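You operate a simulated robot arm through the tools that you are given. There is no shell and no other tool.

You run a simulated robot arm. Do the job below in one go: nothing can be reset, and whatever is moved stays where it is left.

Task
Vent the air and set the clamp pitch to the job card's figure.
Fine: free the pitch lock, wind the wheel, lock it again; the air stays vented.

It is judged by the outcome, as a careful person would: the job done as asked, and still so three seconds after it is handed in. It fails if anything else is knocked over, pushed out of place, dropped, spilled or broken.

Robot
A 7-joint arm with a two-finger parallel gripper, fixed in place. Base frame: the origin is on the floor under the middle of its stand, x ahead of it, y to its left, z up. Lengths are in m, angles in rad, forces in N, time in s.
It reaches about 1.247 m from its shoulder. Its first joint turns from -2.304 to 2.304 rad. Payload 3.91 kg.
The tool frame sits at the grasp point between the pads (the TCP): z along the fingers, y along the line on which they close. The tips reach 0.03 m beyond it. The gripper opens to 0.11 m. The fingers are 0.02 m wide and 0.01 m thick; the gripper's body (0.048 by 0.112 m) begins 0.055 m behind the TCP.
Orientation is that of the tool frame in the base frame, as [roll, pitch, yaw] about the fixed x, y, z axes, in that order (R = Rz(yaw) Ry(pitch) Rx(roll)). With the fingers straight down and closing along the base's y, the tool's x points along the base's -x, its y along +y and its z along -z.

Tools
- The arm moves only by the tool play_rows. Its argument "deltas" is a list of rows, each a list of 7 numbers: the opening, from 0 (shut) to 1 (fully open), then the shift along the base's x, y, z in units of 50 mm (1.0 is 50 mm), then the turn, a rotation vector about the base's x, y, z in units of 5 degrees (1.0 is 5 degrees). In form: [[grip, x, y, z, wx, wy, wz], ...]. A call has 1 to 20 rows; each row shifts and turns the commanded pose from where the row before left it. A call with a number of a shift or a turn outside -1 to 1 is refused whole. Each row takes 0.2 s and may step no farther than 0.05 m and 0.15 rad from the row before; otherwise, or with a gripper value out of range, the whole call is refused. A pose out of reach is approached as far as the arm can. The call stops where the force on the tool passes 90 N (or 10 N more than at its start, if that is more) or the arm is blocked; 0.2 s more then pass. The fingers move at their own pace (about 0.108 m/s each) and stop on an object; they squeeze with about 36 N. The grip force told is the motor's: it shows also when the fingers shut on nothing. Time passes only in rows, and 0.2 s behind the last, so rows that do not move let the fingers close. The reply holds the time, the measured pose of the TCP, the force on the tool along the base axes, the opening and the grip force, in the units named above and with some noise, with the torque about the TCP (base axes, N m) and any sound that the robot's microphone picked up.
- Cameras (640 x 400 px; columns grow to the right, rows downward): "scene" is fixed at [0.2208, -0.6508, 1.4286]; the picture's right is [0.97, -0.24, 0.00], its down [-0.11, -0.45, -0.89] and it looks along [0.21, 0.86, -0.46] (base axes); focal length 324 px, centre (320, 200). "wrist" rides on the gripper at [0.072, 0.017, -0.103] in the tool frame; the picture's right is [-0.23, 0.97, 0.00], its down [-0.76, -0.18, -0.62] and it looks along [-0.61, -0.14, 0.78] (tool axes); focal length 222 px, centre (320, 200). There is no depth. A picture from a camera that has moved, and an enlarged one, comes with that camera's place and axes in the base frame and with its lens.
- get_image(camera): a new picture of that camera. It takes no simulated time.
- zoom(camera, box): a new picture of the part [left, top, right, bottom] of that camera's present view, enlarged. It takes no simulated time.
- finish_job(): hands the job in; it is judged then, once.

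Places have to be worked out from the pictures, the camera data and where the tool is seen. Open the gripper and draw the arm clear of the work before you hand the job in, unless the task says otherwise.

The tools are called as a command line: name --pt "numbers of a row" for each row, then --argument value for the rest, lists and objects as JSON in quotes. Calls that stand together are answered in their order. play_rows: Moves the arm, as the interface text tells. Its arguments: {"type":"object","properties":{"deltas":{"type":"array"}},"required":["deltas"]} The other tools are called the same way: get_image (camera) takes a picture; zoom (camera, box) takes an enlarged picture of a part of a camera's view; finish_job () hands the job in.

At the start:

```text
time_s: 0.0
tool_pos: [0.402, 0.3165, 1.1744]
tool_rot: [3.142, 0.0, 3.141]
contact_force: [0.0, 0.5, -0.7]
torque: [0.0, 0.03, -0.01]
finger_gap: 0.11
grasp_force: 0.0
```

scene: 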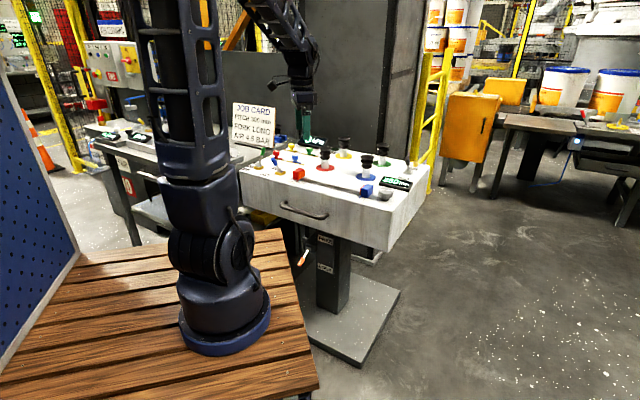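
wrist: 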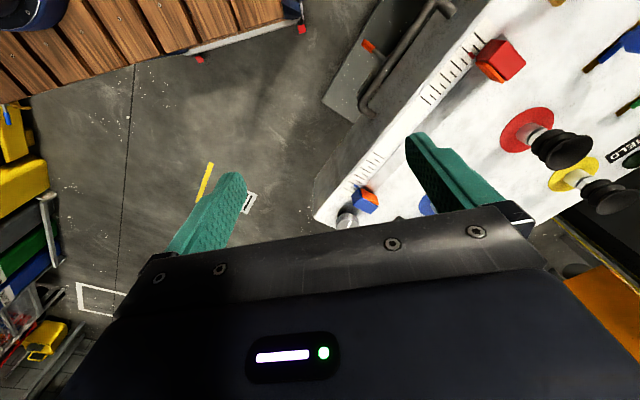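

I'll start by looking closely at the console and the job card with enlarged views.

zoom --camera "scene" --box '[220, 90, 300, 150]'

zoom --camera "scene" --box '[235, 130, 435, 255]'

zoom --camera "wrist" --box '[300, 0, 640, 230]'

```text
6.67 times, centred on (260, 120) of scene
camera zoom: at [0.2208, -0.6508, 1.4286], right [0.97, -0.24, 0.0], down [-0.11, -0.45, -0.89], along [0.21, 0.86, -0.46], focal length 2158 px, centre (720, 733)
```

zoom: 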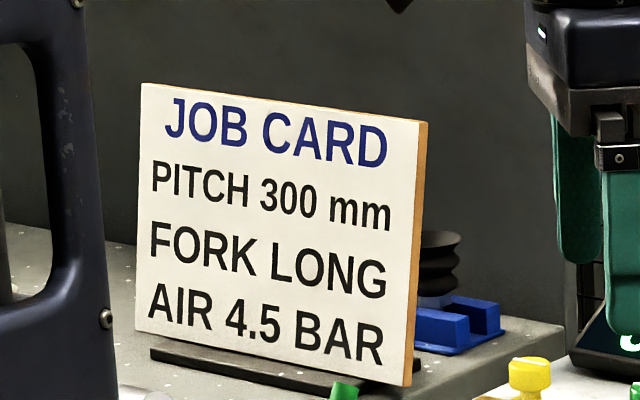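

```text
3.20 times, centred on (335, 192) of scene
camera zoom: at [0.2208, -0.6508, 1.4286], right [0.97, -0.24, 0.0], down [-0.11, -0.45, -0.89], along [0.21, 0.86, -0.46], focal length 1036 px, centre (272, 224)
```

zoom: 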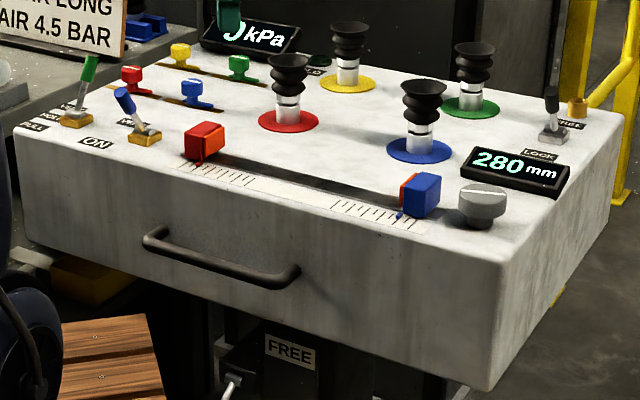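

```text
1.74 times, centred on (470, 115) of wrist
camera zoom: at [0.3276, 0.3325, 1.2771], right [0.23, 0.97, 0.0], down [0.76, -0.18, 0.62], along [0.61, -0.14, -0.78], focal length 386 px, centre (59, 348)
```

zoom: 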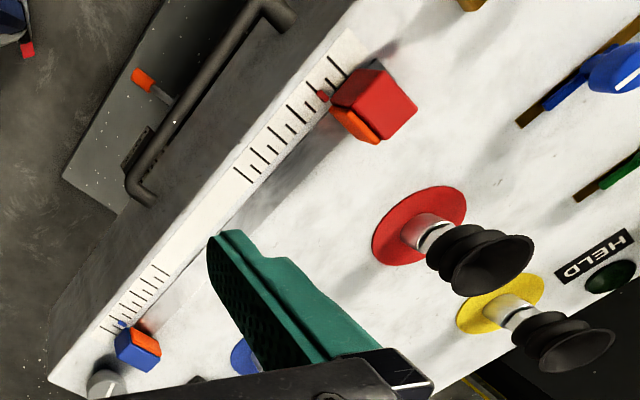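

The card says pitch 300 mm and the display reads 280. I'll zoom in on the switches, lock and displays to read their labels.

zoom --camera "scene" --box '[236, 140, 300, 180]'

zoom --camera "scene" --box '[368, 150, 432, 210]'

zoom --camera "scene" --box '[290, 128, 354, 168]'

zoom --camera "scene" --box '[286, 220, 366, 290]'

zoom --camera "scene" --box '[60, 20, 240, 200]'

```text
10.00 times, centred on (268, 160) of scene
camera zoom: at [0.2208, -0.6508, 1.4286], right [0.97, -0.24, 0.0], down [-0.11, -0.45, -0.89], along [0.21, 0.86, -0.46], focal length 3236 px, centre (840, 600)
```

zoom: 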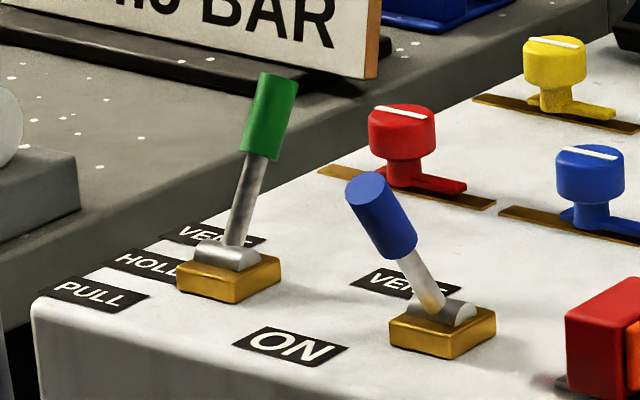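

```text
6.67 times, centred on (400, 180) of scene
camera zoom: at [0.2208, -0.6508, 1.4286], right [0.97, -0.24, 0.0], down [-0.11, -0.45, -0.89], along [0.21, 0.86, -0.46], focal length 2158 px, centre (-213, 333)
```

zoom: 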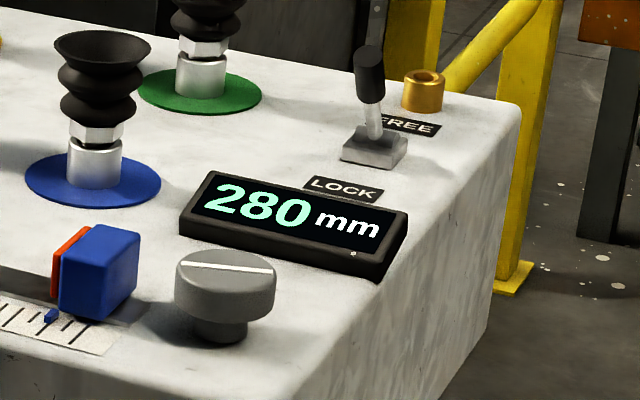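

```text
10.00 times, centred on (322, 148) of scene
camera zoom: at [0.2208, -0.6508, 1.4286], right [0.97, -0.24, 0.0], down [-0.11, -0.45, -0.89], along [0.21, 0.86, -0.46], focal length 3236 px, centre (300, 720)
```

zoom: 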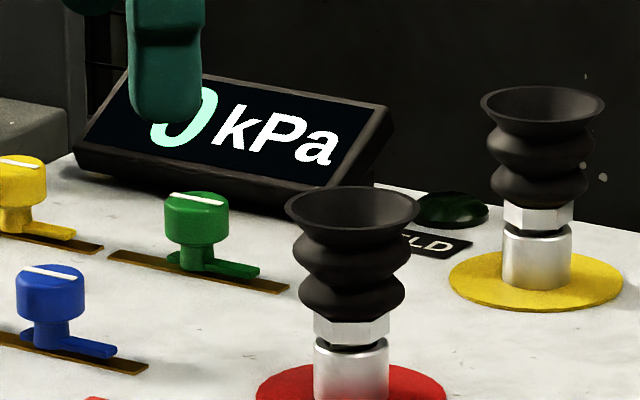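

```text
5.71 times, centred on (326, 255) of scene
camera zoom: at [0.2208, -0.6508, 1.4286], right [0.97, -0.24, 0.0], down [-0.11, -0.45, -0.89], along [0.21, 0.86, -0.46], focal length 1849 px, centre (286, -114)
```

zoom: 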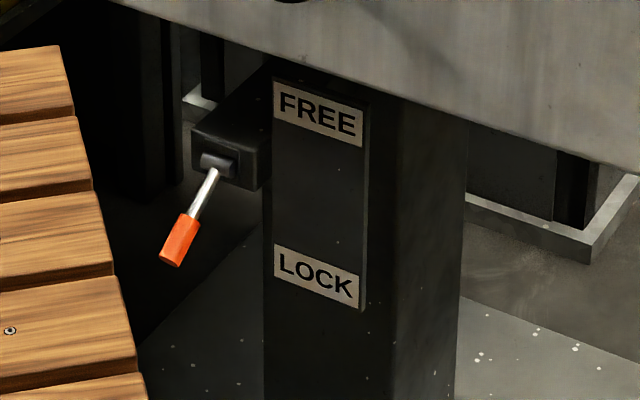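

```text
2.22 times, centred on (150, 110) of scene
camera zoom: at [0.2208, -0.6508, 1.4286], right [0.97, -0.24, 0.0], down [-0.11, -0.45, -0.89], along [0.21, 0.86, -0.46], focal length 719 px, centre (698, 400)
```

zoom: 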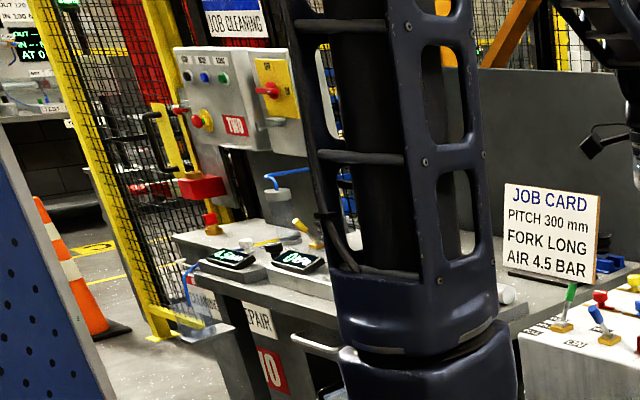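

The air lever (blue) leans to ON. The green vacuum lever is already at VENT, and the lock lever beside the 280 mm display leans to LOCK. By triangulation the console top is near z≈0.89 and turned about 45°. I'll turn the wrist 45° to square it with the console and look from above the wheel side.

play_rows --pt "1 0.3 0.1 0 0 0 1" --pt "1 0.3 0.1 0 0 0 1" --pt "1 0.3 0.1 0 0 0 1" --pt "1 0.3 0.1 0 0 0 1" --pt "1 0.3 0.1 0 0 0 1" --pt "1 0.3 0.1 0 0 0 1" --pt "1 0.3 0.1 0 0 0 1" --pt "1 0.3 0.1 0 0 0 1" --pt "1 0.3 0.1 0 0 0 1"

get_image --camera "wrist"

get_image --camera "scene"

```text
time_s: 2.0
tool_pos: [0.5344, 0.3606, 1.1737]
tool_rot: [3.141, 0.001, -2.355]
contact_force: [-1.3, 1.4, 0.2]
torque: [0.03, -0.02, -0.04]
finger_gap: 0.1099
grasp_force: 0.1
```

```text
taken
camera wrist: at [0.4713, 0.3217, 1.2771], right [-0.53, 0.85, 0.0], down [0.66, 0.41, 0.62], along [0.53, 0.33, -0.78], focal length 222 px, centre (320, 200)
```

wrist: 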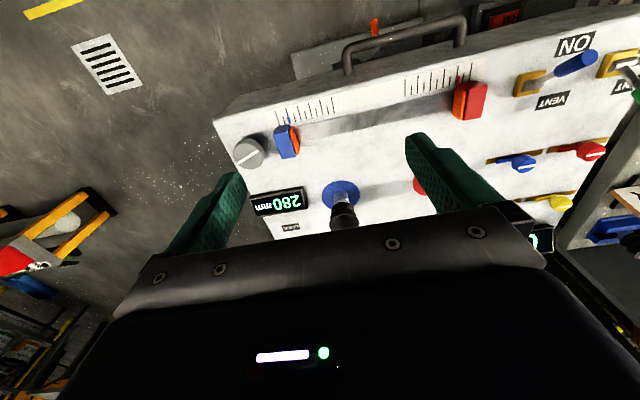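

```text
taken
```

scene: 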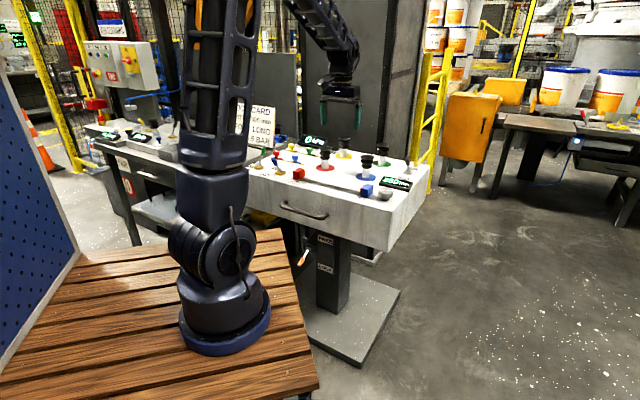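

The wrist view agrees with the scene: the wheel is near (0.70, 0.31), and the blue air lever has its base near (0.358, 0.640) and its handle near (0.335, 0.616, 0.953), leaning to ON. I'll move with closed fingers to a point above and in front of the blue lever and look again.

play_rows --pt "0 -0.67 0.63 -0.15 0 0 0" --pt "0 -0.67 0.63 -0.15 0 0 0" --pt "0 -0.67 0.63 -0.15 0 0 0" --pt "0 -0.67 0.63 -0.15 0 0 0" --pt "0 -0.67 0.63 -0.15 0 0 0" --pt "0 -0.67 0.63 -0.15 0 0 0" --pt "0 -0.67 0.63 -0.15 0 0 0"

get_image --camera "wrist"

zoom --camera "scene" --box '[220, 90, 348, 180]'

```text
time_s: 3.6
tool_pos: [0.3031, 0.5836, 1.1222]
tool_rot: [3.141, -0.001, -2.356]
contact_force: [0.6, -0.7, 0.4]
torque: [0.01, 0.03, 0.0]
finger_gap: 0.0
grasp_force: 36.0
```

```text
taken
camera wrist: at [0.2383, 0.5438, 1.2249], right [-0.53, 0.85, 0.0], down [0.66, 0.41, 0.62], along [0.53, 0.33, -0.78], focal length 222 px, centre (320, 200)
```

wrist: 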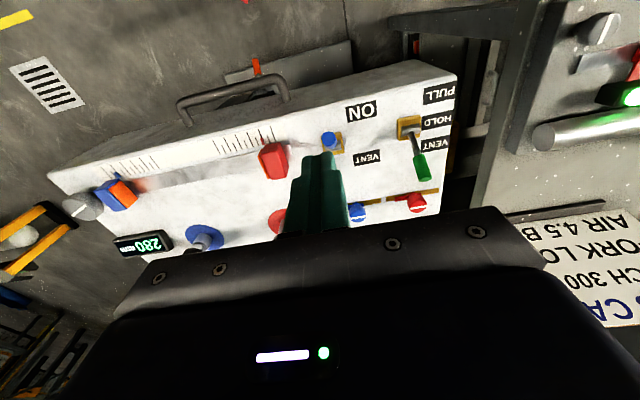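

```text
4.44 times, centred on (284, 135) of scene
camera zoom: at [0.2208, -0.6508, 1.4286], right [0.97, -0.24, 0.0], down [-0.11, -0.45, -0.89], along [0.21, 0.86, -0.46], focal length 1438 px, centre (480, 489)
```

zoom: 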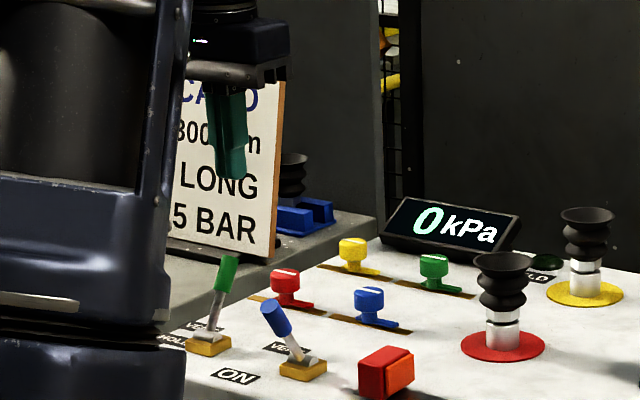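

The closed fingers are lined up about 44 mm in front of the blue handle along the console's depth direction. I'll back off slightly and descend to z≈0.975, so the tips are at about 0.945.

play_rows --pt "0 -0.05 -0.05 -0.7 0 0 0" --pt "0 -0.05 -0.05 -0.7 0 0 0" --pt "0 -0.05 -0.05 -0.7 0 0 0" --pt "0 -0.02 -0.02 -0.4 0 0 0" --pt "0 0 0 -0.4 0 0 0"

get_image --camera "wrist"

zoom --camera "scene" --box '[236, 130, 316, 180]'

```text
time_s: 4.8
tool_pos: [0.2936, 0.5718, 0.9759]
tool_rot: [3.141, -0.001, -2.356]
contact_force: [-0.4, 0.4, 0.5]
torque: [-0.01, 0.0, 0.04]
finger_gap: 0.0
grasp_force: 35.3
```

```text
taken
camera wrist: at [0.2296, 0.5332, 1.0783], right [-0.53, 0.85, 0.0], down [0.66, 0.41, 0.62], along [0.53, 0.33, -0.78], focal length 222 px, centre (320, 200)
```

wrist: 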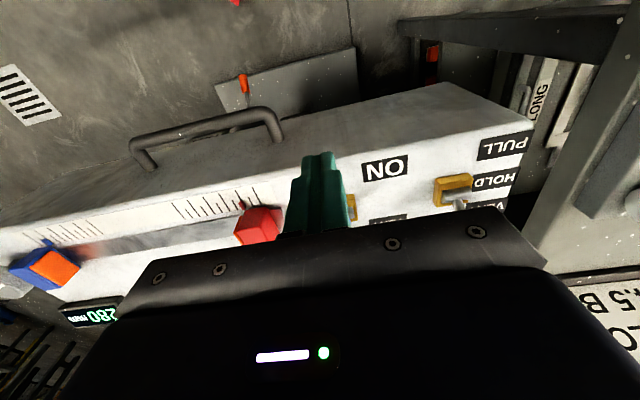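

```text
8.00 times, centred on (276, 155) of scene
camera zoom: at [0.2208, -0.6508, 1.4286], right [0.97, -0.24, 0.0], down [-0.11, -0.45, -0.89], along [0.21, 0.86, -0.46], focal length 2589 px, centre (672, 560)
```

zoom: 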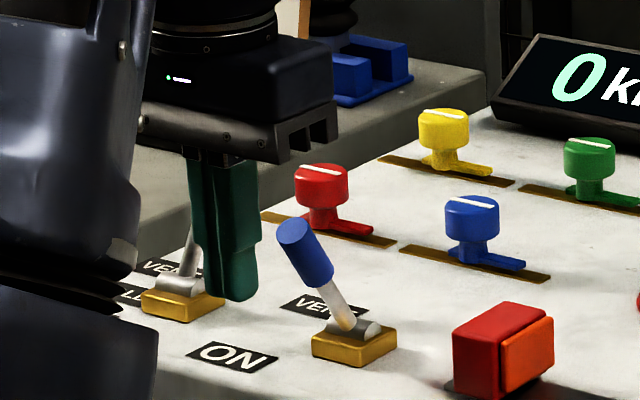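

The fingers sit clear in front of the handle at the right height. I'll push slowly along the console's back direction, part way first.

play_rows --pt "0 0.2 0.2 0 0 0 0" --pt "0 0.2 0.2 0 0 0 0" --pt "0 0.2 0.2 0 0 0 0" --pt "0 0.2 0.2 0 0 0 0" --pt "0 0.1 0.1 0 0 0 0"

zoom --camera "scene" --box '[236, 130, 316, 180]'

```text
time_s: 6.0
tool_pos: [0.3382, 0.6171, 0.9775]
tool_rot: [3.14, 0.0, -2.358]
contact_force: [0.1, -0.2, -0.9]
torque: [0.01, -0.01, -0.02]
finger_gap: 0.0
grasp_force: 35.8
```

```text
8.00 times, centred on (276, 155) of scene
camera zoom: at [0.2208, -0.6508, 1.4286], right [0.97, -0.24, 0.0], down [-0.11, -0.45, -0.89], along [0.21, 0.86, -0.46], focal length 2589 px, centre (672, 560)
```

zoom: 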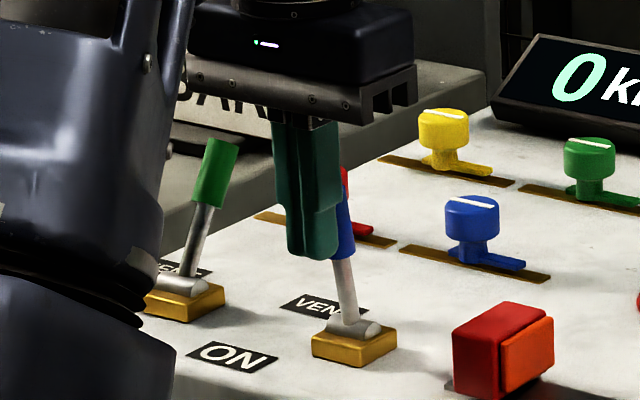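

The lever is coming upright with almost no force. I'll keep pushing back until it reaches VENT.

play_rows --pt "0 0.15 0.15 0 0 0 0" --pt "0 0.15 0.15 0 0 0 0" --pt "0 0.15 0.15 0 0 0 0"

zoom --camera "scene" --box '[236, 130, 316, 180]'

```text
time_s: 6.8
tool_pos: [0.361, 0.6417, 0.976]
tool_rot: [-3.141, 0.0, -2.355]
contact_force: [-0.2, -0.3, -0.4]
torque: [-0.03, 0.02, -0.02]
finger_gap: 0.0002
grasp_force: 35.9
```

```text
8.00 times, centred on (276, 155) of scene
camera zoom: at [0.2208, -0.6508, 1.4286], right [0.97, -0.24, 0.0], down [-0.11, -0.45, -0.89], along [0.21, 0.86, -0.46], focal length 2589 px, centre (672, 560)
```

zoom: 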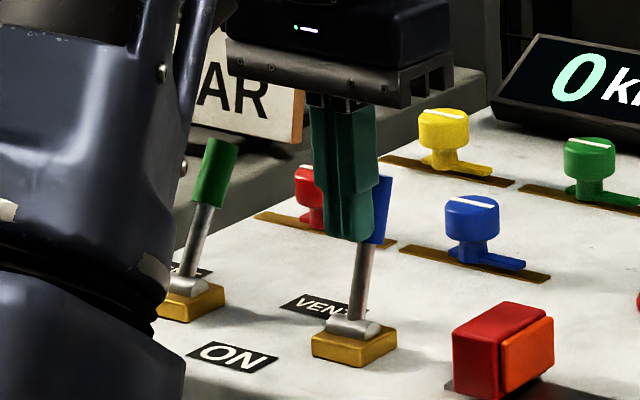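

The lever is past centre toward VENT. I'll nudge a little further to make sure it seats.

play_rows --pt "0 0.1 0.1 0 0 0 0" --pt "0 0.1 0.1 0 0 0 0"

zoom --camera "scene" --box '[236, 130, 316, 180]'

```text
time_s: 7.4
tool_pos: [0.3707, 0.6503, 0.9763]
tool_rot: [-3.141, -0.001, -2.355]
contact_force: [-0.6, 0.4, -0.5]
torque: [0.0, -0.03, -0.02]
finger_gap: 0.0001
grasp_force: 35.6
```

```text
8.00 times, centred on (276, 155) of scene
camera zoom: at [0.2208, -0.6508, 1.4286], right [0.97, -0.24, 0.0], down [-0.11, -0.45, -0.89], along [0.21, 0.86, -0.46], focal length 2589 px, centre (672, 560)
```

zoom: 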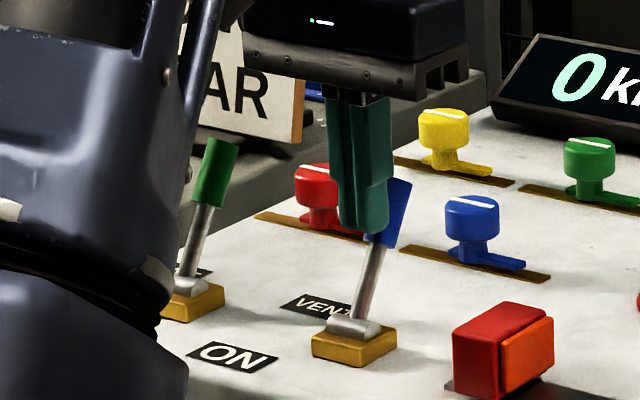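

Its tilt now matches the green lever's VENT position. I'll back the fingers off toward the front and check that it stays.

play_rows --pt "0 -0.3 -0.3 0 0 0 0" --pt "0 -0.4 -0.4 0 0 0 0" --pt "0 -0.4 -0.4 0.2 0 0 0" --pt "0 0 0 0.8 0 0 0" --pt "0 0 0 0.8 0 0 0" --pt "0 0 0 0.8 0 0 0"

zoom --camera "scene" --box '[236, 130, 316, 180]'

get_image --camera "wrist"

```text
time_s: 8.8
tool_pos: [0.3162, 0.5922, 1.1052]
tool_rot: [-3.141, 0.0, -2.358]
contact_force: [0.5, 0.4, 0.1]
torque: [0.0, -0.01, 0.02]
finger_gap: 0.0001
grasp_force: 35.8
```

```text
8.00 times, centred on (276, 155) of scene
camera zoom: at [0.2208, -0.6508, 1.4286], right [0.97, -0.24, 0.0], down [-0.11, -0.45, -0.89], along [0.21, 0.86, -0.46], focal length 2589 px, centre (672, 560)
```

zoom: 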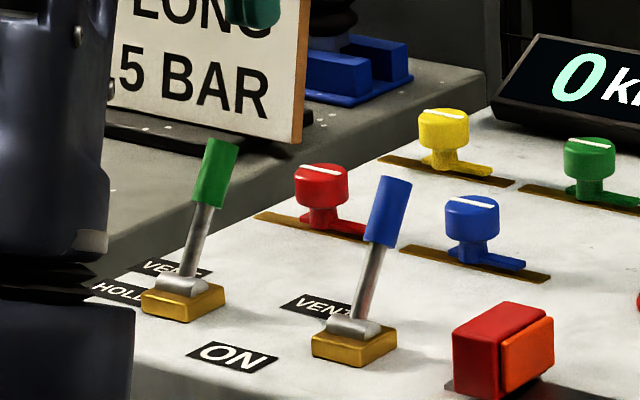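

```text
taken
camera wrist: at [0.2519, 0.5536, 1.2091], right [-0.53, 0.85, 0.0], down [0.66, 0.41, 0.62], along [0.53, 0.33, -0.78], focal length 222 px, centre (320, 200)
```

wrist: 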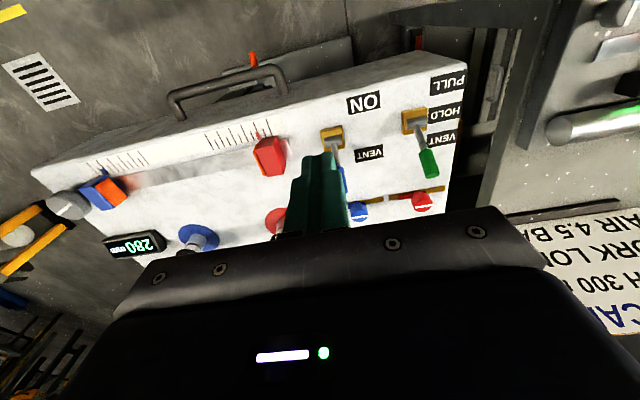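

The blue lever holds at VENT, with the same tilt as the green one. Next is the pitch lock lever, with its base near (0.90, 0.52) and handle near (0.88, 0.504, 0.948), leaning to LOCK. I'll cross over at a safe height to just in front of it.

play_rows --pt "0 0.87 -0.21 0.1 0 0 0" --pt "0 0.87 -0.21 0.1 0 0 0" --pt "0 0.87 -0.21 0 0 0 0" --pt "0 0.87 -0.21 0 0 0 0" --pt "0 0.87 -0.21 0 0 0 0" --pt "0 0.87 -0.21 0 0 0 0" --pt "0 0.87 -0.21 0 0 0 0" --pt "0 0.87 -0.21 0 0 0 0" --pt "0 0.87 -0.21 0 0 0 0" --pt "0 0.87 -0.21 0 0 0 0"

get_image --camera "wrist"

zoom --camera "scene" --box '[320, 90, 448, 210]'

```text
time_s: 11.0
tool_pos: [0.7477, 0.4911, 1.1211]
tool_rot: [3.141, -0.001, -2.355]
contact_force: [-0.8, 0.3, 0.5]
torque: [-0.04, -0.07, 0.01]
finger_gap: 0.0
grasp_force: 36.4
```

```text
taken
camera wrist: at [0.684, 0.452, 1.2217], right [-0.53, 0.85, 0.0], down [0.66, 0.41, 0.62], along [0.53, 0.33, -0.78], focal length 222 px, centre (320, 200)
```

wrist: 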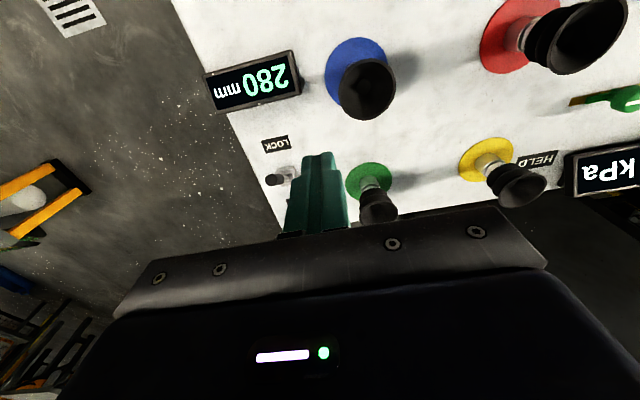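

```text
3.33 times, centred on (384, 150) of scene
camera zoom: at [0.2208, -0.6508, 1.4286], right [0.97, -0.24, 0.0], down [-0.11, -0.45, -0.89], along [0.21, 0.86, -0.46], focal length 1079 px, centre (107, 367)
```

zoom: 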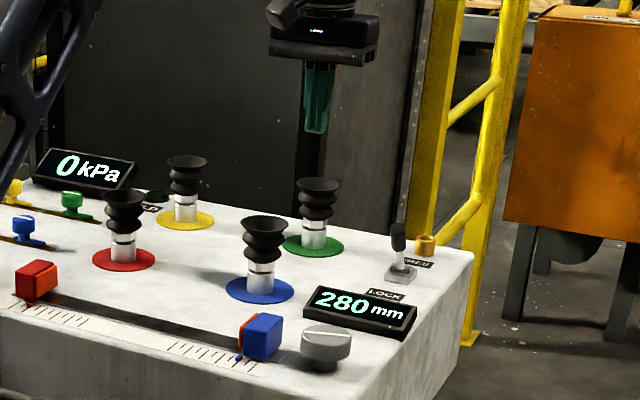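

I'll zoom into the lock lever area for a better fix.

zoom --camera "wrist" --box '[220, 110, 400, 240]'

zoom --camera "scene" --box '[376, 145, 424, 180]'

```text
3.08 times, centred on (310, 175) of wrist
camera zoom: at [0.684, 0.452, 1.2217], right [-0.53, 0.85, 0.0], down [0.66, 0.41, 0.62], along [0.53, 0.33, -0.78], focal length 684 px, centre (351, 277)
```

zoom: 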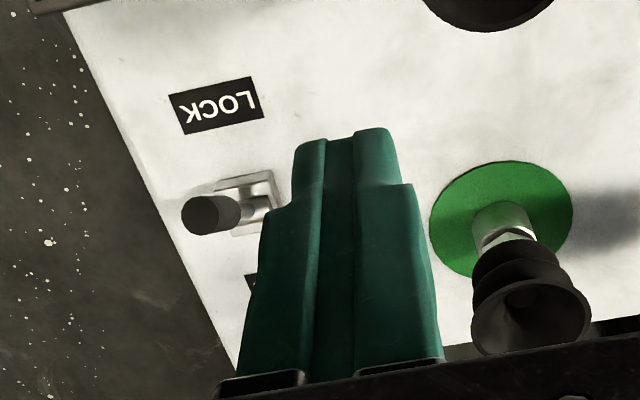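

```text
11.43 times, centred on (400, 162) of scene
camera zoom: at [0.2208, -0.6508, 1.4286], right [0.97, -0.24, 0.0], down [-0.11, -0.45, -0.89], along [0.21, 0.86, -0.46], focal length 3698 px, centre (-594, 629)
```

zoom: 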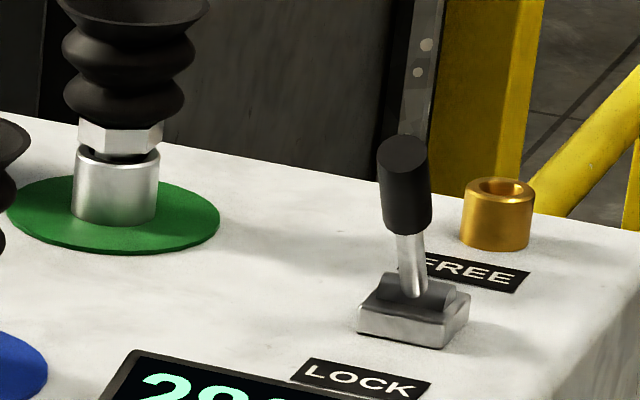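

Triangulation puts the lock lever pivot near (0.897, 0.515, 0.895) and the handle tip near (0.867, 0.485, 0.966). I'll line up the closed fingers in front of it, over the LOCK label, and descend.

play_rows --pt "0 0.77 -0.48 0 0 0 0" --pt "0 0.77 -0.48 0 0 0 0" --pt "0 0 0 -0.6 0 0 0" --pt "0 0 0 -0.6 0 0 0"

zoom --camera "scene" --box '[360, 110, 440, 210]'

zoom --camera "wrist" --box '[220, 70, 420, 240]'

```text
time_s: 12.0
tool_pos: [0.8268, 0.4428, 1.0571]
tool_rot: [-3.141, 0.001, -2.356]
contact_force: [0.0, -0.5, 0.2]
torque: [-0.02, 0.0, -0.01]
finger_gap: 0.0
grasp_force: 35.6
```

```text
4.00 times, centred on (400, 160) of scene
camera zoom: at [0.2208, -0.6508, 1.4286], right [0.97, -0.24, 0.0], down [-0.11, -0.45, -0.89], along [0.21, 0.86, -0.46], focal length 1294 px, centre (0, 360)
```

zoom: 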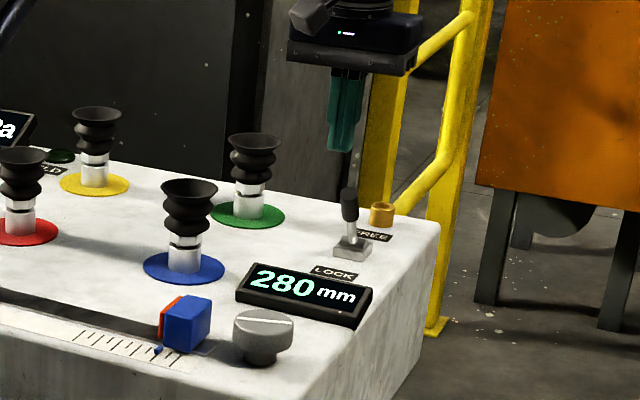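

```text
2.35 times, centred on (320, 155) of wrist
camera zoom: at [0.762, 0.4035, 1.1592], right [-0.53, 0.85, 0.0], down [0.66, 0.41, 0.62], along [0.53, 0.33, -0.78], focal length 523 px, centre (320, 306)
```

zoom: 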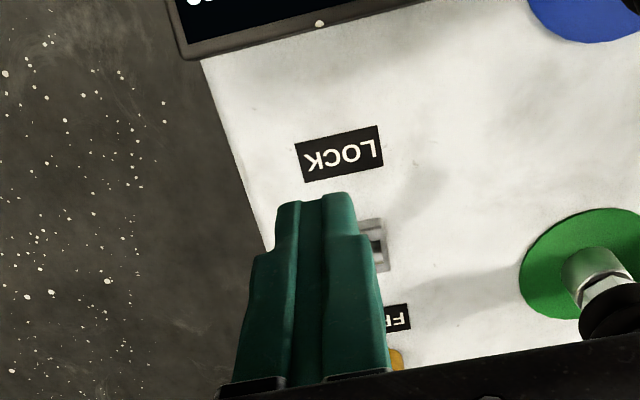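

Alignment with the LOCK label and the lever looks good. I'll descend to z≈0.977.

play_rows --pt "0 0 0 -0.6 0 0 0" --pt "0 0 0 -0.6 0 0 0" --pt "0 0 0 -0.4 0 0 0"

zoom --camera "scene" --box '[368, 130, 432, 190]'

zoom --camera "wrist" --box '[220, 70, 420, 240]'

```text
time_s: 12.8
tool_pos: [0.8274, 0.4432, 0.9768]
tool_rot: [-3.141, 0.0, -2.357]
contact_force: [-0.2, -0.5, 0.7]
torque: [0.0, -0.01, 0.02]
finger_gap: 0.0003
grasp_force: 36.2
```

```text
6.67 times, centred on (400, 160) of scene
camera zoom: at [0.2208, -0.6508, 1.4286], right [0.97, -0.24, 0.0], down [-0.11, -0.45, -0.89], along [0.21, 0.86, -0.46], focal length 2158 px, centre (-213, 467)
```

zoom: 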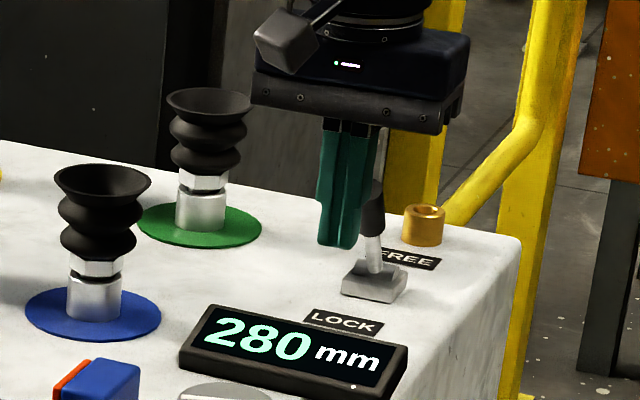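

```text
2.35 times, centred on (320, 155) of wrist
camera zoom: at [0.7629, 0.4043, 1.0788], right [-0.53, 0.85, 0.0], down [0.66, 0.41, 0.62], along [0.53, 0.33, -0.78], focal length 523 px, centre (320, 306)
```

zoom: 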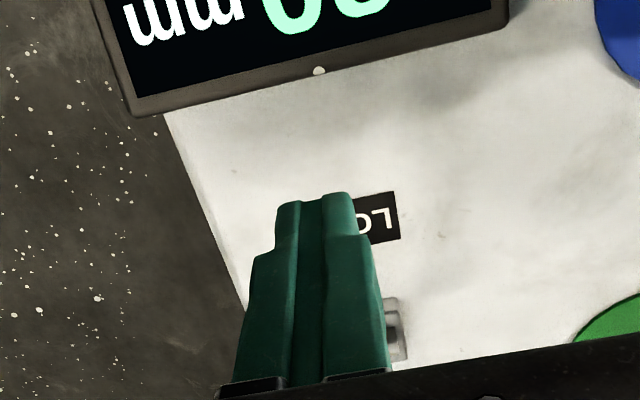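

The fingers are in front of the handle. I'll push backward (along +x,+y) toward FREE in small steps.

play_rows --pt "0 0.2 0.2 0 0 0 0" --pt "0 0.2 0.2 0 0 0 0" --pt "0 0.2 0.2 0 0 0 0" --pt "0 0.2 0.2 0 0 0 0" --pt "0 0.2 0.2 0 0 0 0" --pt "0 0.15 0.15 0 0 0 0"

zoom --camera "scene" --box '[368, 130, 432, 190]'

```text
time_s: 14.2
tool_pos: [0.8857, 0.5007, 0.9777]
tool_rot: [-3.141, 0.001, -2.356]
contact_force: [-0.3, 0.0, 0.0]
torque: [-0.02, 0.0, 0.02]
finger_gap: 0.0002
grasp_force: 36.3
```

```text
6.67 times, centred on (400, 160) of scene
camera zoom: at [0.2208, -0.6508, 1.4286], right [0.97, -0.24, 0.0], down [-0.11, -0.45, -0.89], along [0.21, 0.86, -0.46], focal length 2158 px, centre (-213, 467)
```

zoom: 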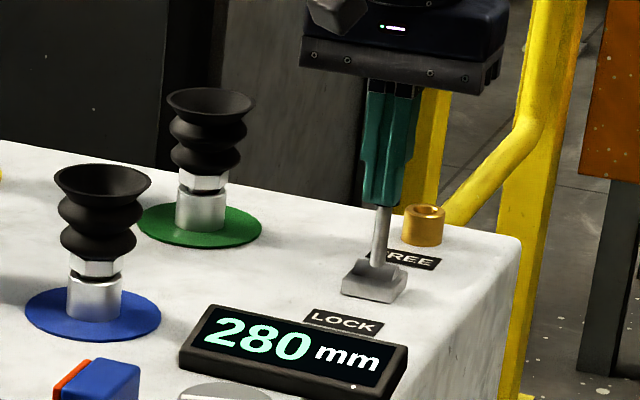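

The lever is now upright or slightly past, with low force. I'll continue toward FREE.

play_rows --pt "0 0.15 0.15 0 0 0 0" --pt "0 0.15 0.15 0 0 0 0" --pt "0 0.1 0.1 0 0 0 0"

zoom --camera "scene" --box '[368, 130, 432, 190]'

```text
time_s: 15.0
tool_pos: [0.9052, 0.5192, 0.9775]
tool_rot: [3.14, -0.001, -2.356]
contact_force: [-0.9, -0.6, 0.2]
torque: [-0.02, -0.03, -0.02]
finger_gap: 0.0
grasp_force: 35.8
```

```text
6.67 times, centred on (400, 160) of scene
camera zoom: at [0.2208, -0.6508, 1.4286], right [0.97, -0.24, 0.0], down [-0.11, -0.45, -0.89], along [0.21, 0.86, -0.46], focal length 2158 px, centre (-213, 467)
```

zoom: 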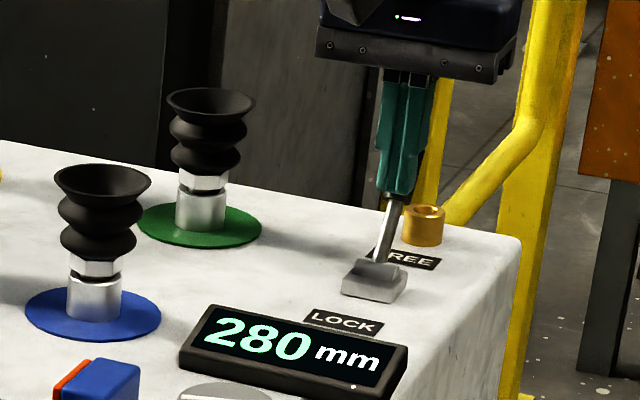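

The lever is leaning back toward FREE. One more small push will seat it, as with the air lever.

play_rows --pt "0 0.08 0.08 0 0 0 0" --pt "0 0.08 0.08 0 0 0 0"

zoom --camera "scene" --box '[368, 130, 432, 190]'

```text
time_s: 15.6
tool_pos: [0.911, 0.5244, 0.9791]
tool_rot: [3.141, -0.006, -2.357]
contact_force: [-41.7, -40.2, 9.1]
torque: [-1.17, 1.25, 0.16]
finger_gap: 0.0
grasp_force: 35.4
```

```text
6.67 times, centred on (400, 160) of scene
camera zoom: at [0.2208, -0.6508, 1.4286], right [0.97, -0.24, 0.0], down [-0.11, -0.45, -0.89], along [0.21, 0.86, -0.46], focal length 2158 px, centre (-213, 467)
```

zoom: 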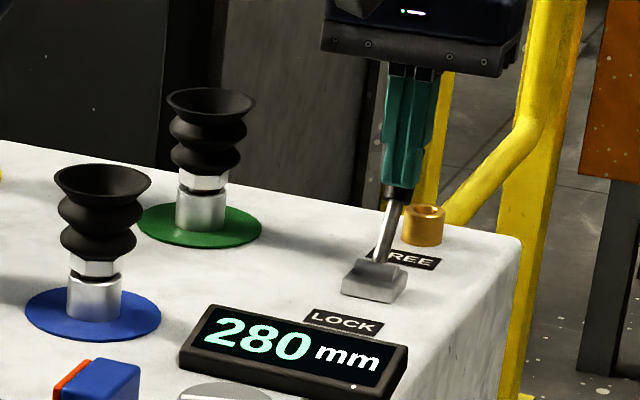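

A firm 58 N shows the lever is at its end stop, FREE. I'll back off and lift clear, then look at the wheel.

play_rows --pt "0 -0.2 -0.2 0 0 0 0" --pt "0 -0.4 -0.4 0 0 0 0" --pt "0 -0.4 -0.4 0.2 0 0 0" --pt "0 0 0 0.8 0 0 0" --pt "0 0 0 0.8 0 0 0" --pt "0.3 -0.4 -0.4 0.6 0 0 0" --pt "0.6 -0.5 -0.5 0 0 0 0" --pt "0.7 -0.5 -0.5 0 0 0 0"

get_image --camera "wrist"

zoom --camera "scene" --box '[340, 140, 436, 210]'

```text
time_s: 17.4
tool_pos: [0.7913, 0.4073, 1.0981]
tool_rot: [3.141, -0.002, -2.355]
contact_force: [0.1, 0.3, -0.5]
torque: [-0.05, -0.01, -0.05]
finger_gap: 0.0768
grasp_force: 0.0
```

```text
taken
camera wrist: at [0.7282, 0.3675, 1.2006], right [-0.53, 0.85, 0.0], down [0.66, 0.41, 0.62], along [0.53, 0.33, -0.78], focal length 222 px, centre (320, 200)
```

wrist: 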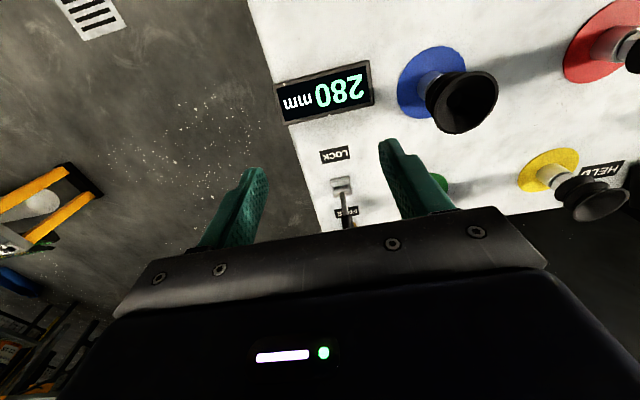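

```text
5.71 times, centred on (388, 175) of scene
camera zoom: at [0.2208, -0.6508, 1.4286], right [0.97, -0.24, 0.0], down [-0.11, -0.45, -0.89], along [0.21, 0.86, -0.46], focal length 1849 px, centre (-69, 343)
```

zoom: 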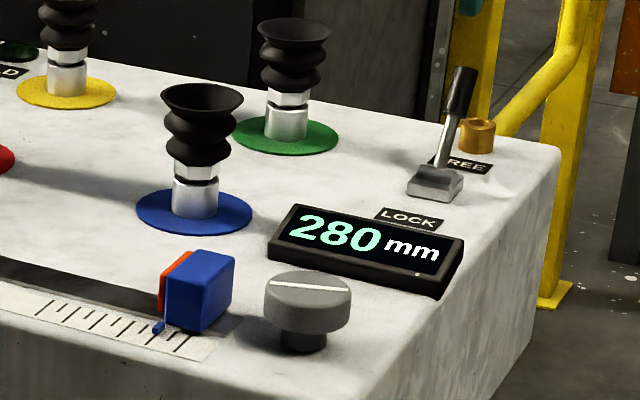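

The lock lever now leans to FREE. I'll move back to over the wheel to get its position accurately.

play_rows --pt "0.8 -0.65 -0.6 0 0 0 0" --pt "0.8 -0.65 -0.6 0 0 0 0" --pt "0.8 -0.65 -0.6 0 0 0 0"

get_image --camera "wrist"

zoom --camera "scene" --box '[356, 170, 412, 210]'

```text
time_s: 18.2
tool_pos: [0.6952, 0.3164, 1.0952]
tool_rot: [-3.141, -0.002, -2.357]
contact_force: [-0.3, 1.1, -0.4]
torque: [-0.04, 0.04, -0.02]
finger_gap: 0.0879
grasp_force: 0.0
```

```text
taken
camera wrist: at [0.6307, 0.2778, 1.1979], right [-0.53, 0.85, 0.0], down [0.66, 0.41, 0.62], along [0.53, 0.33, -0.78], focal length 222 px, centre (320, 200)
```

wrist: 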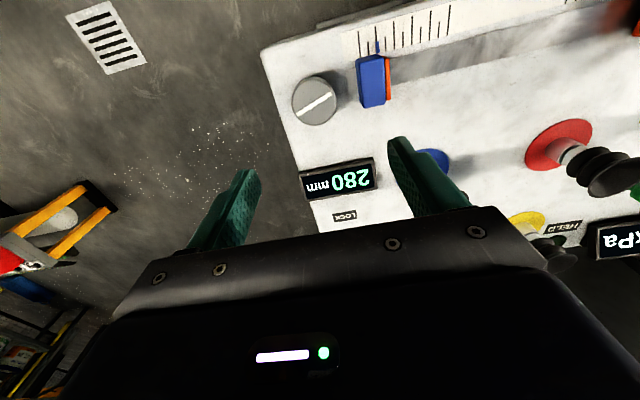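

```text
10.00 times, centred on (384, 190) of scene
camera zoom: at [0.2208, -0.6508, 1.4286], right [0.97, -0.24, 0.0], down [-0.11, -0.45, -0.89], along [0.21, 0.86, -0.46], focal length 3236 px, centre (-320, 300)
```

zoom: 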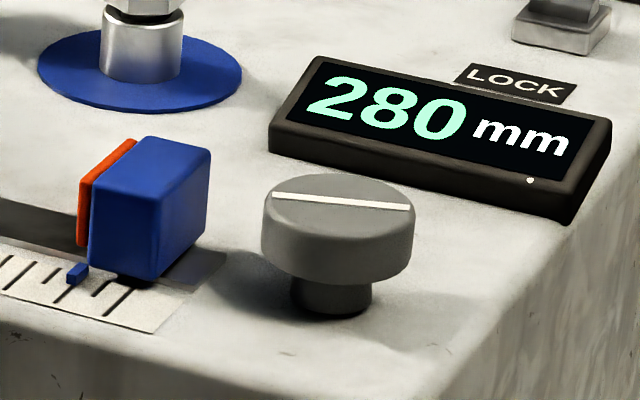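

I'll zoom into the wheel in the wrist view to fix its centre.

zoom --camera "wrist" --box '[260, 30, 440, 150]'

```text
3.33 times, centred on (350, 90) of wrist
camera zoom: at [0.6307, 0.2778, 1.1979], right [-0.53, 0.85, 0.0], down [0.66, 0.41, 0.62], along [0.53, 0.33, -0.78], focal length 740 px, centre (220, 567)
```

zoom: 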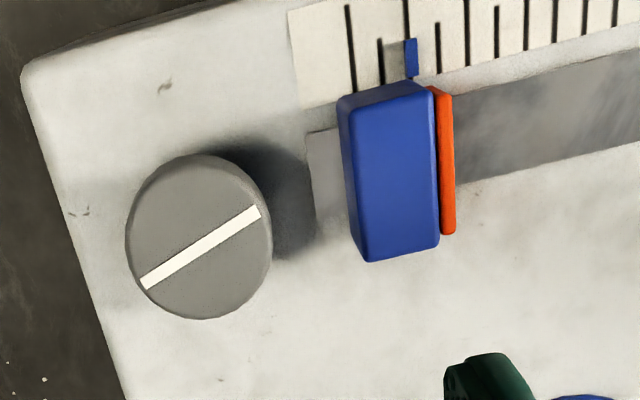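

The wheel centre is near (0.699, 0.312), with its top at about z≈0.924 and a diameter of about 53 mm. The blue block sits 24 mm to its left, while front and back are clear. I'll turn the gripper −90° so the fingers close front-to-back, centred above the wheel.

play_rows --pt "0.8 0.04 -0.04 0 0 0 -1" --pt "0.8 0.04 -0.04 0 0 0 -1" --pt "0.8 0 0 0 0 0 -1" --pt "0.8 0 0 0 0 0 -1" --pt "0.8 0 0 0 0 0 -1" --pt "0.8 0 0 0 0 0 -1" --pt "0.8 0 0 0 0 0 -1" --pt "0.8 0 0 0 0 0 -1" --pt "0.8 0 0 0 0 0 -1" --pt "0.8 0 0 0 0 0 -1" --pt "0.8 0 0 0 0 0 -1" --pt "0.8 0 0 0 0 0 -1" --pt "0.8 0 0 0 0 0 -1" --pt "0.8 0 0 0 0 0 -1" --pt "0.8 0 0 0 0 0 -1" --pt "0.8 0 0 0 0 0 -1" --pt "0.8 0 0 0 0 0 -1" --pt "0.8 0 0 0 0 0 -1"

get_image --camera "wrist"

zoom --camera "scene" --box '[340, 120, 436, 210]'

```text
time_s: 22.0
tool_pos: [0.6996, 0.3139, 1.0964]
tool_rot: [-3.141, -0.001, 2.354]
contact_force: [-0.2, 0.4, -0.8]
torque: [0.03, -0.01, 0.01]
finger_gap: 0.0882
grasp_force: 0.0
```

```text
taken
camera wrist: at [0.6593, 0.3771, 1.1991], right [0.85, 0.53, 0.0], down [0.41, -0.66, 0.62], along [0.33, -0.53, -0.78], focal length 222 px, centre (320, 200)
```

wrist: 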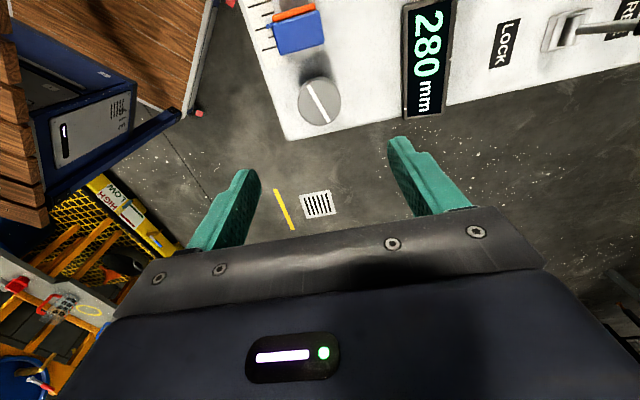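

```text
4.44 times, centred on (388, 165) of scene
camera zoom: at [0.2208, -0.6508, 1.4286], right [0.97, -0.24, 0.0], down [-0.11, -0.45, -0.89], along [0.21, 0.86, -0.46], focal length 1438 px, centre (18, 356)
```

zoom: 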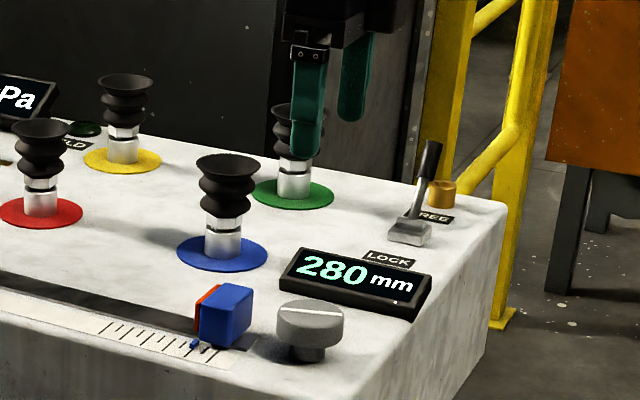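

The wrist camera now sees both the wheel and the display. I'll zoom to refine the wheel's centre from this second viewpoint.

zoom --camera "wrist" --box '[240, 40, 400, 150]'

```text
3.64 times, centred on (320, 95) of wrist
camera zoom: at [0.6593, 0.3771, 1.1991], right [0.85, 0.53, 0.0], down [0.41, -0.66, 0.62], along [0.33, -0.53, -0.78], focal length 808 px, centre (320, 582)
```

zoom: 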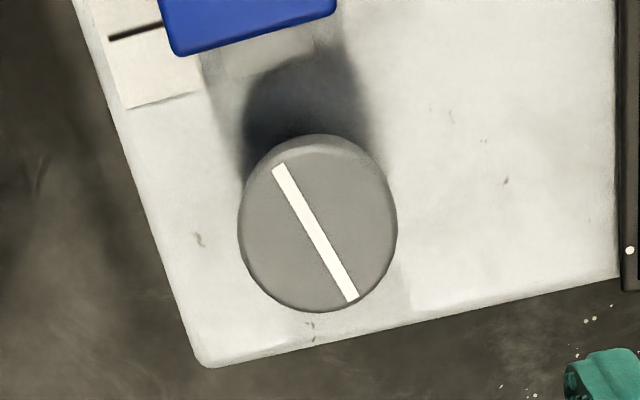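

Two wrist views agree: the wheel centre is (0.698, 0.312) with its top at z≈0.924. I'll descend with open fingers around it to z≈0.928, tips about 12 mm above the console.

play_rows --pt "0.8 -0.03 -0.04 -0.8 0 0 0" --pt "0.8 0 0 -0.8 0 0 0" --pt "0.8 0 0 -0.8 0 0 0" --pt "0.8 0 0 -0.5 0 0 0" --pt "0.8 0 0 -0.25 0 0 0"

get_image --camera "wrist"

zoom --camera "scene" --box '[340, 140, 436, 210]'

```text
time_s: 23.2
tool_pos: [0.6976, 0.3113, 0.9376]
tool_rot: [3.141, 0.0, 2.358]
contact_force: [0.1, -0.1, -0.4]
torque: [0.0, 0.0, 0.03]
finger_gap: 0.088
grasp_force: 0.0
```

```text
taken
camera wrist: at [0.6571, 0.375, 1.0403], right [0.85, 0.53, 0.0], down [0.41, -0.66, 0.62], along [0.33, -0.53, -0.78], focal length 222 px, centre (320, 200)
```

wrist: 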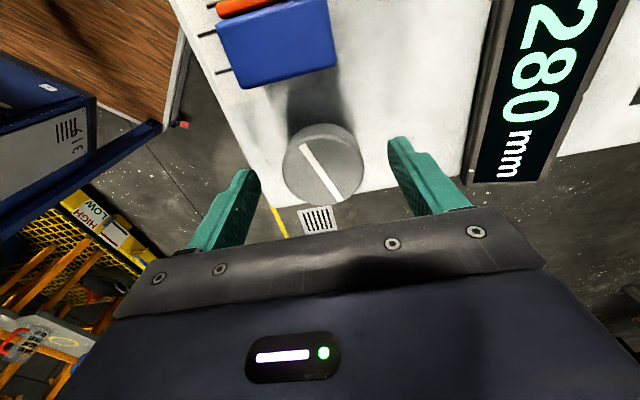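

```text
5.71 times, centred on (388, 175) of scene
camera zoom: at [0.2208, -0.6508, 1.4286], right [0.97, -0.24, 0.0], down [-0.11, -0.45, -0.89], along [0.21, 0.86, -0.46], focal length 1849 px, centre (-69, 343)
```

zoom: 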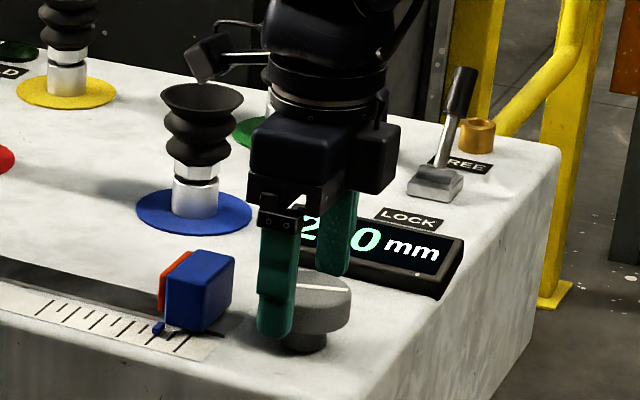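

The fingers straddle the wheel well centred. I'll go down 8 mm more and close on it.

play_rows --pt "0.8 0.01 0.01 -0.17 0 0 0" --pt "0.4 0 0 0 0 0 0" --pt "0 0 0 0 0 0 0" --pt "0 0 0 0 0 0 0"

get_image --camera "wrist"

```text
time_s: 24.2
tool_pos: [0.6988, 0.3127, 0.9296]
tool_rot: [3.14, 0.001, 2.357]
contact_force: [5.8, 6.7, -4.9]
torque: [0.32, -0.34, 0.05]
finger_gap: 0.0534
grasp_force: 44.9
```

```text
taken
camera wrist: at [0.6577, 0.3765, 1.0322], right [0.85, 0.53, 0.0], down [0.41, -0.66, 0.62], along [0.33, -0.53, -0.78], focal length 222 px, centre (320, 200)
```

wrist: 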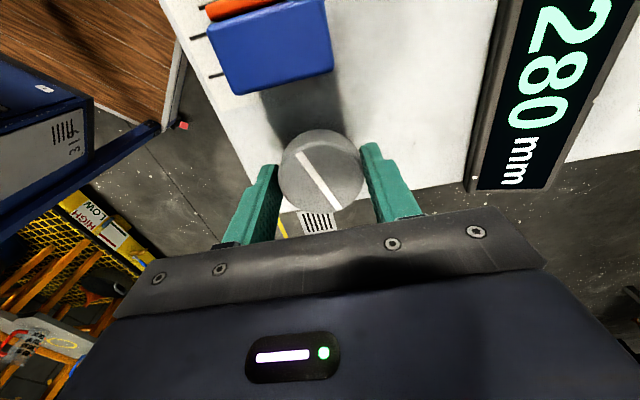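

The wheel is gripped at a 53 mm gap. I'll try a small turn of −10° (clockwise from above) to see which way the display goes.

play_rows --pt "0 0.01 0.01 0 0 0 -0.5" --pt "0 0 0 0 0 0 -0.5" --pt "0 0 0 0 0 0 -0.5" --pt "0 0 0 0 0 0 -0.5"

get_image --camera "wrist"

```text
time_s: 25.2
tool_pos: [0.6987, 0.314, 0.9299]
tool_rot: [-3.14, 0.0, 2.18]
contact_force: [-3.8, 12.7, -20.7]
torque: [0.51, -0.23, 0.04]
finger_gap: 0.0533
grasp_force: 44.9
```

```text
taken
camera wrist: at [0.6699, 0.3828, 1.0322], right [0.93, 0.37, 0.0], down [0.29, -0.73, 0.62], along [0.23, -0.58, -0.78], focal length 222 px, centre (320, 200)
```

wrist: 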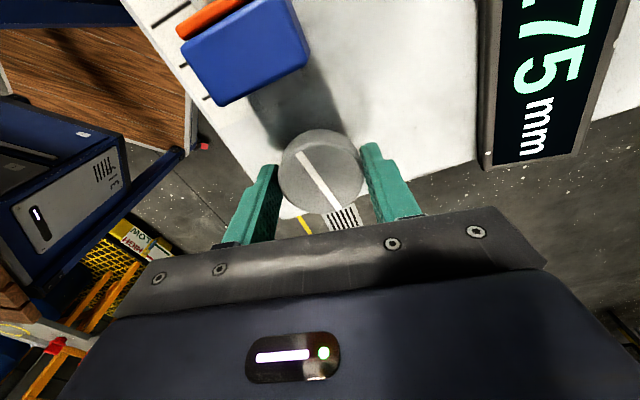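

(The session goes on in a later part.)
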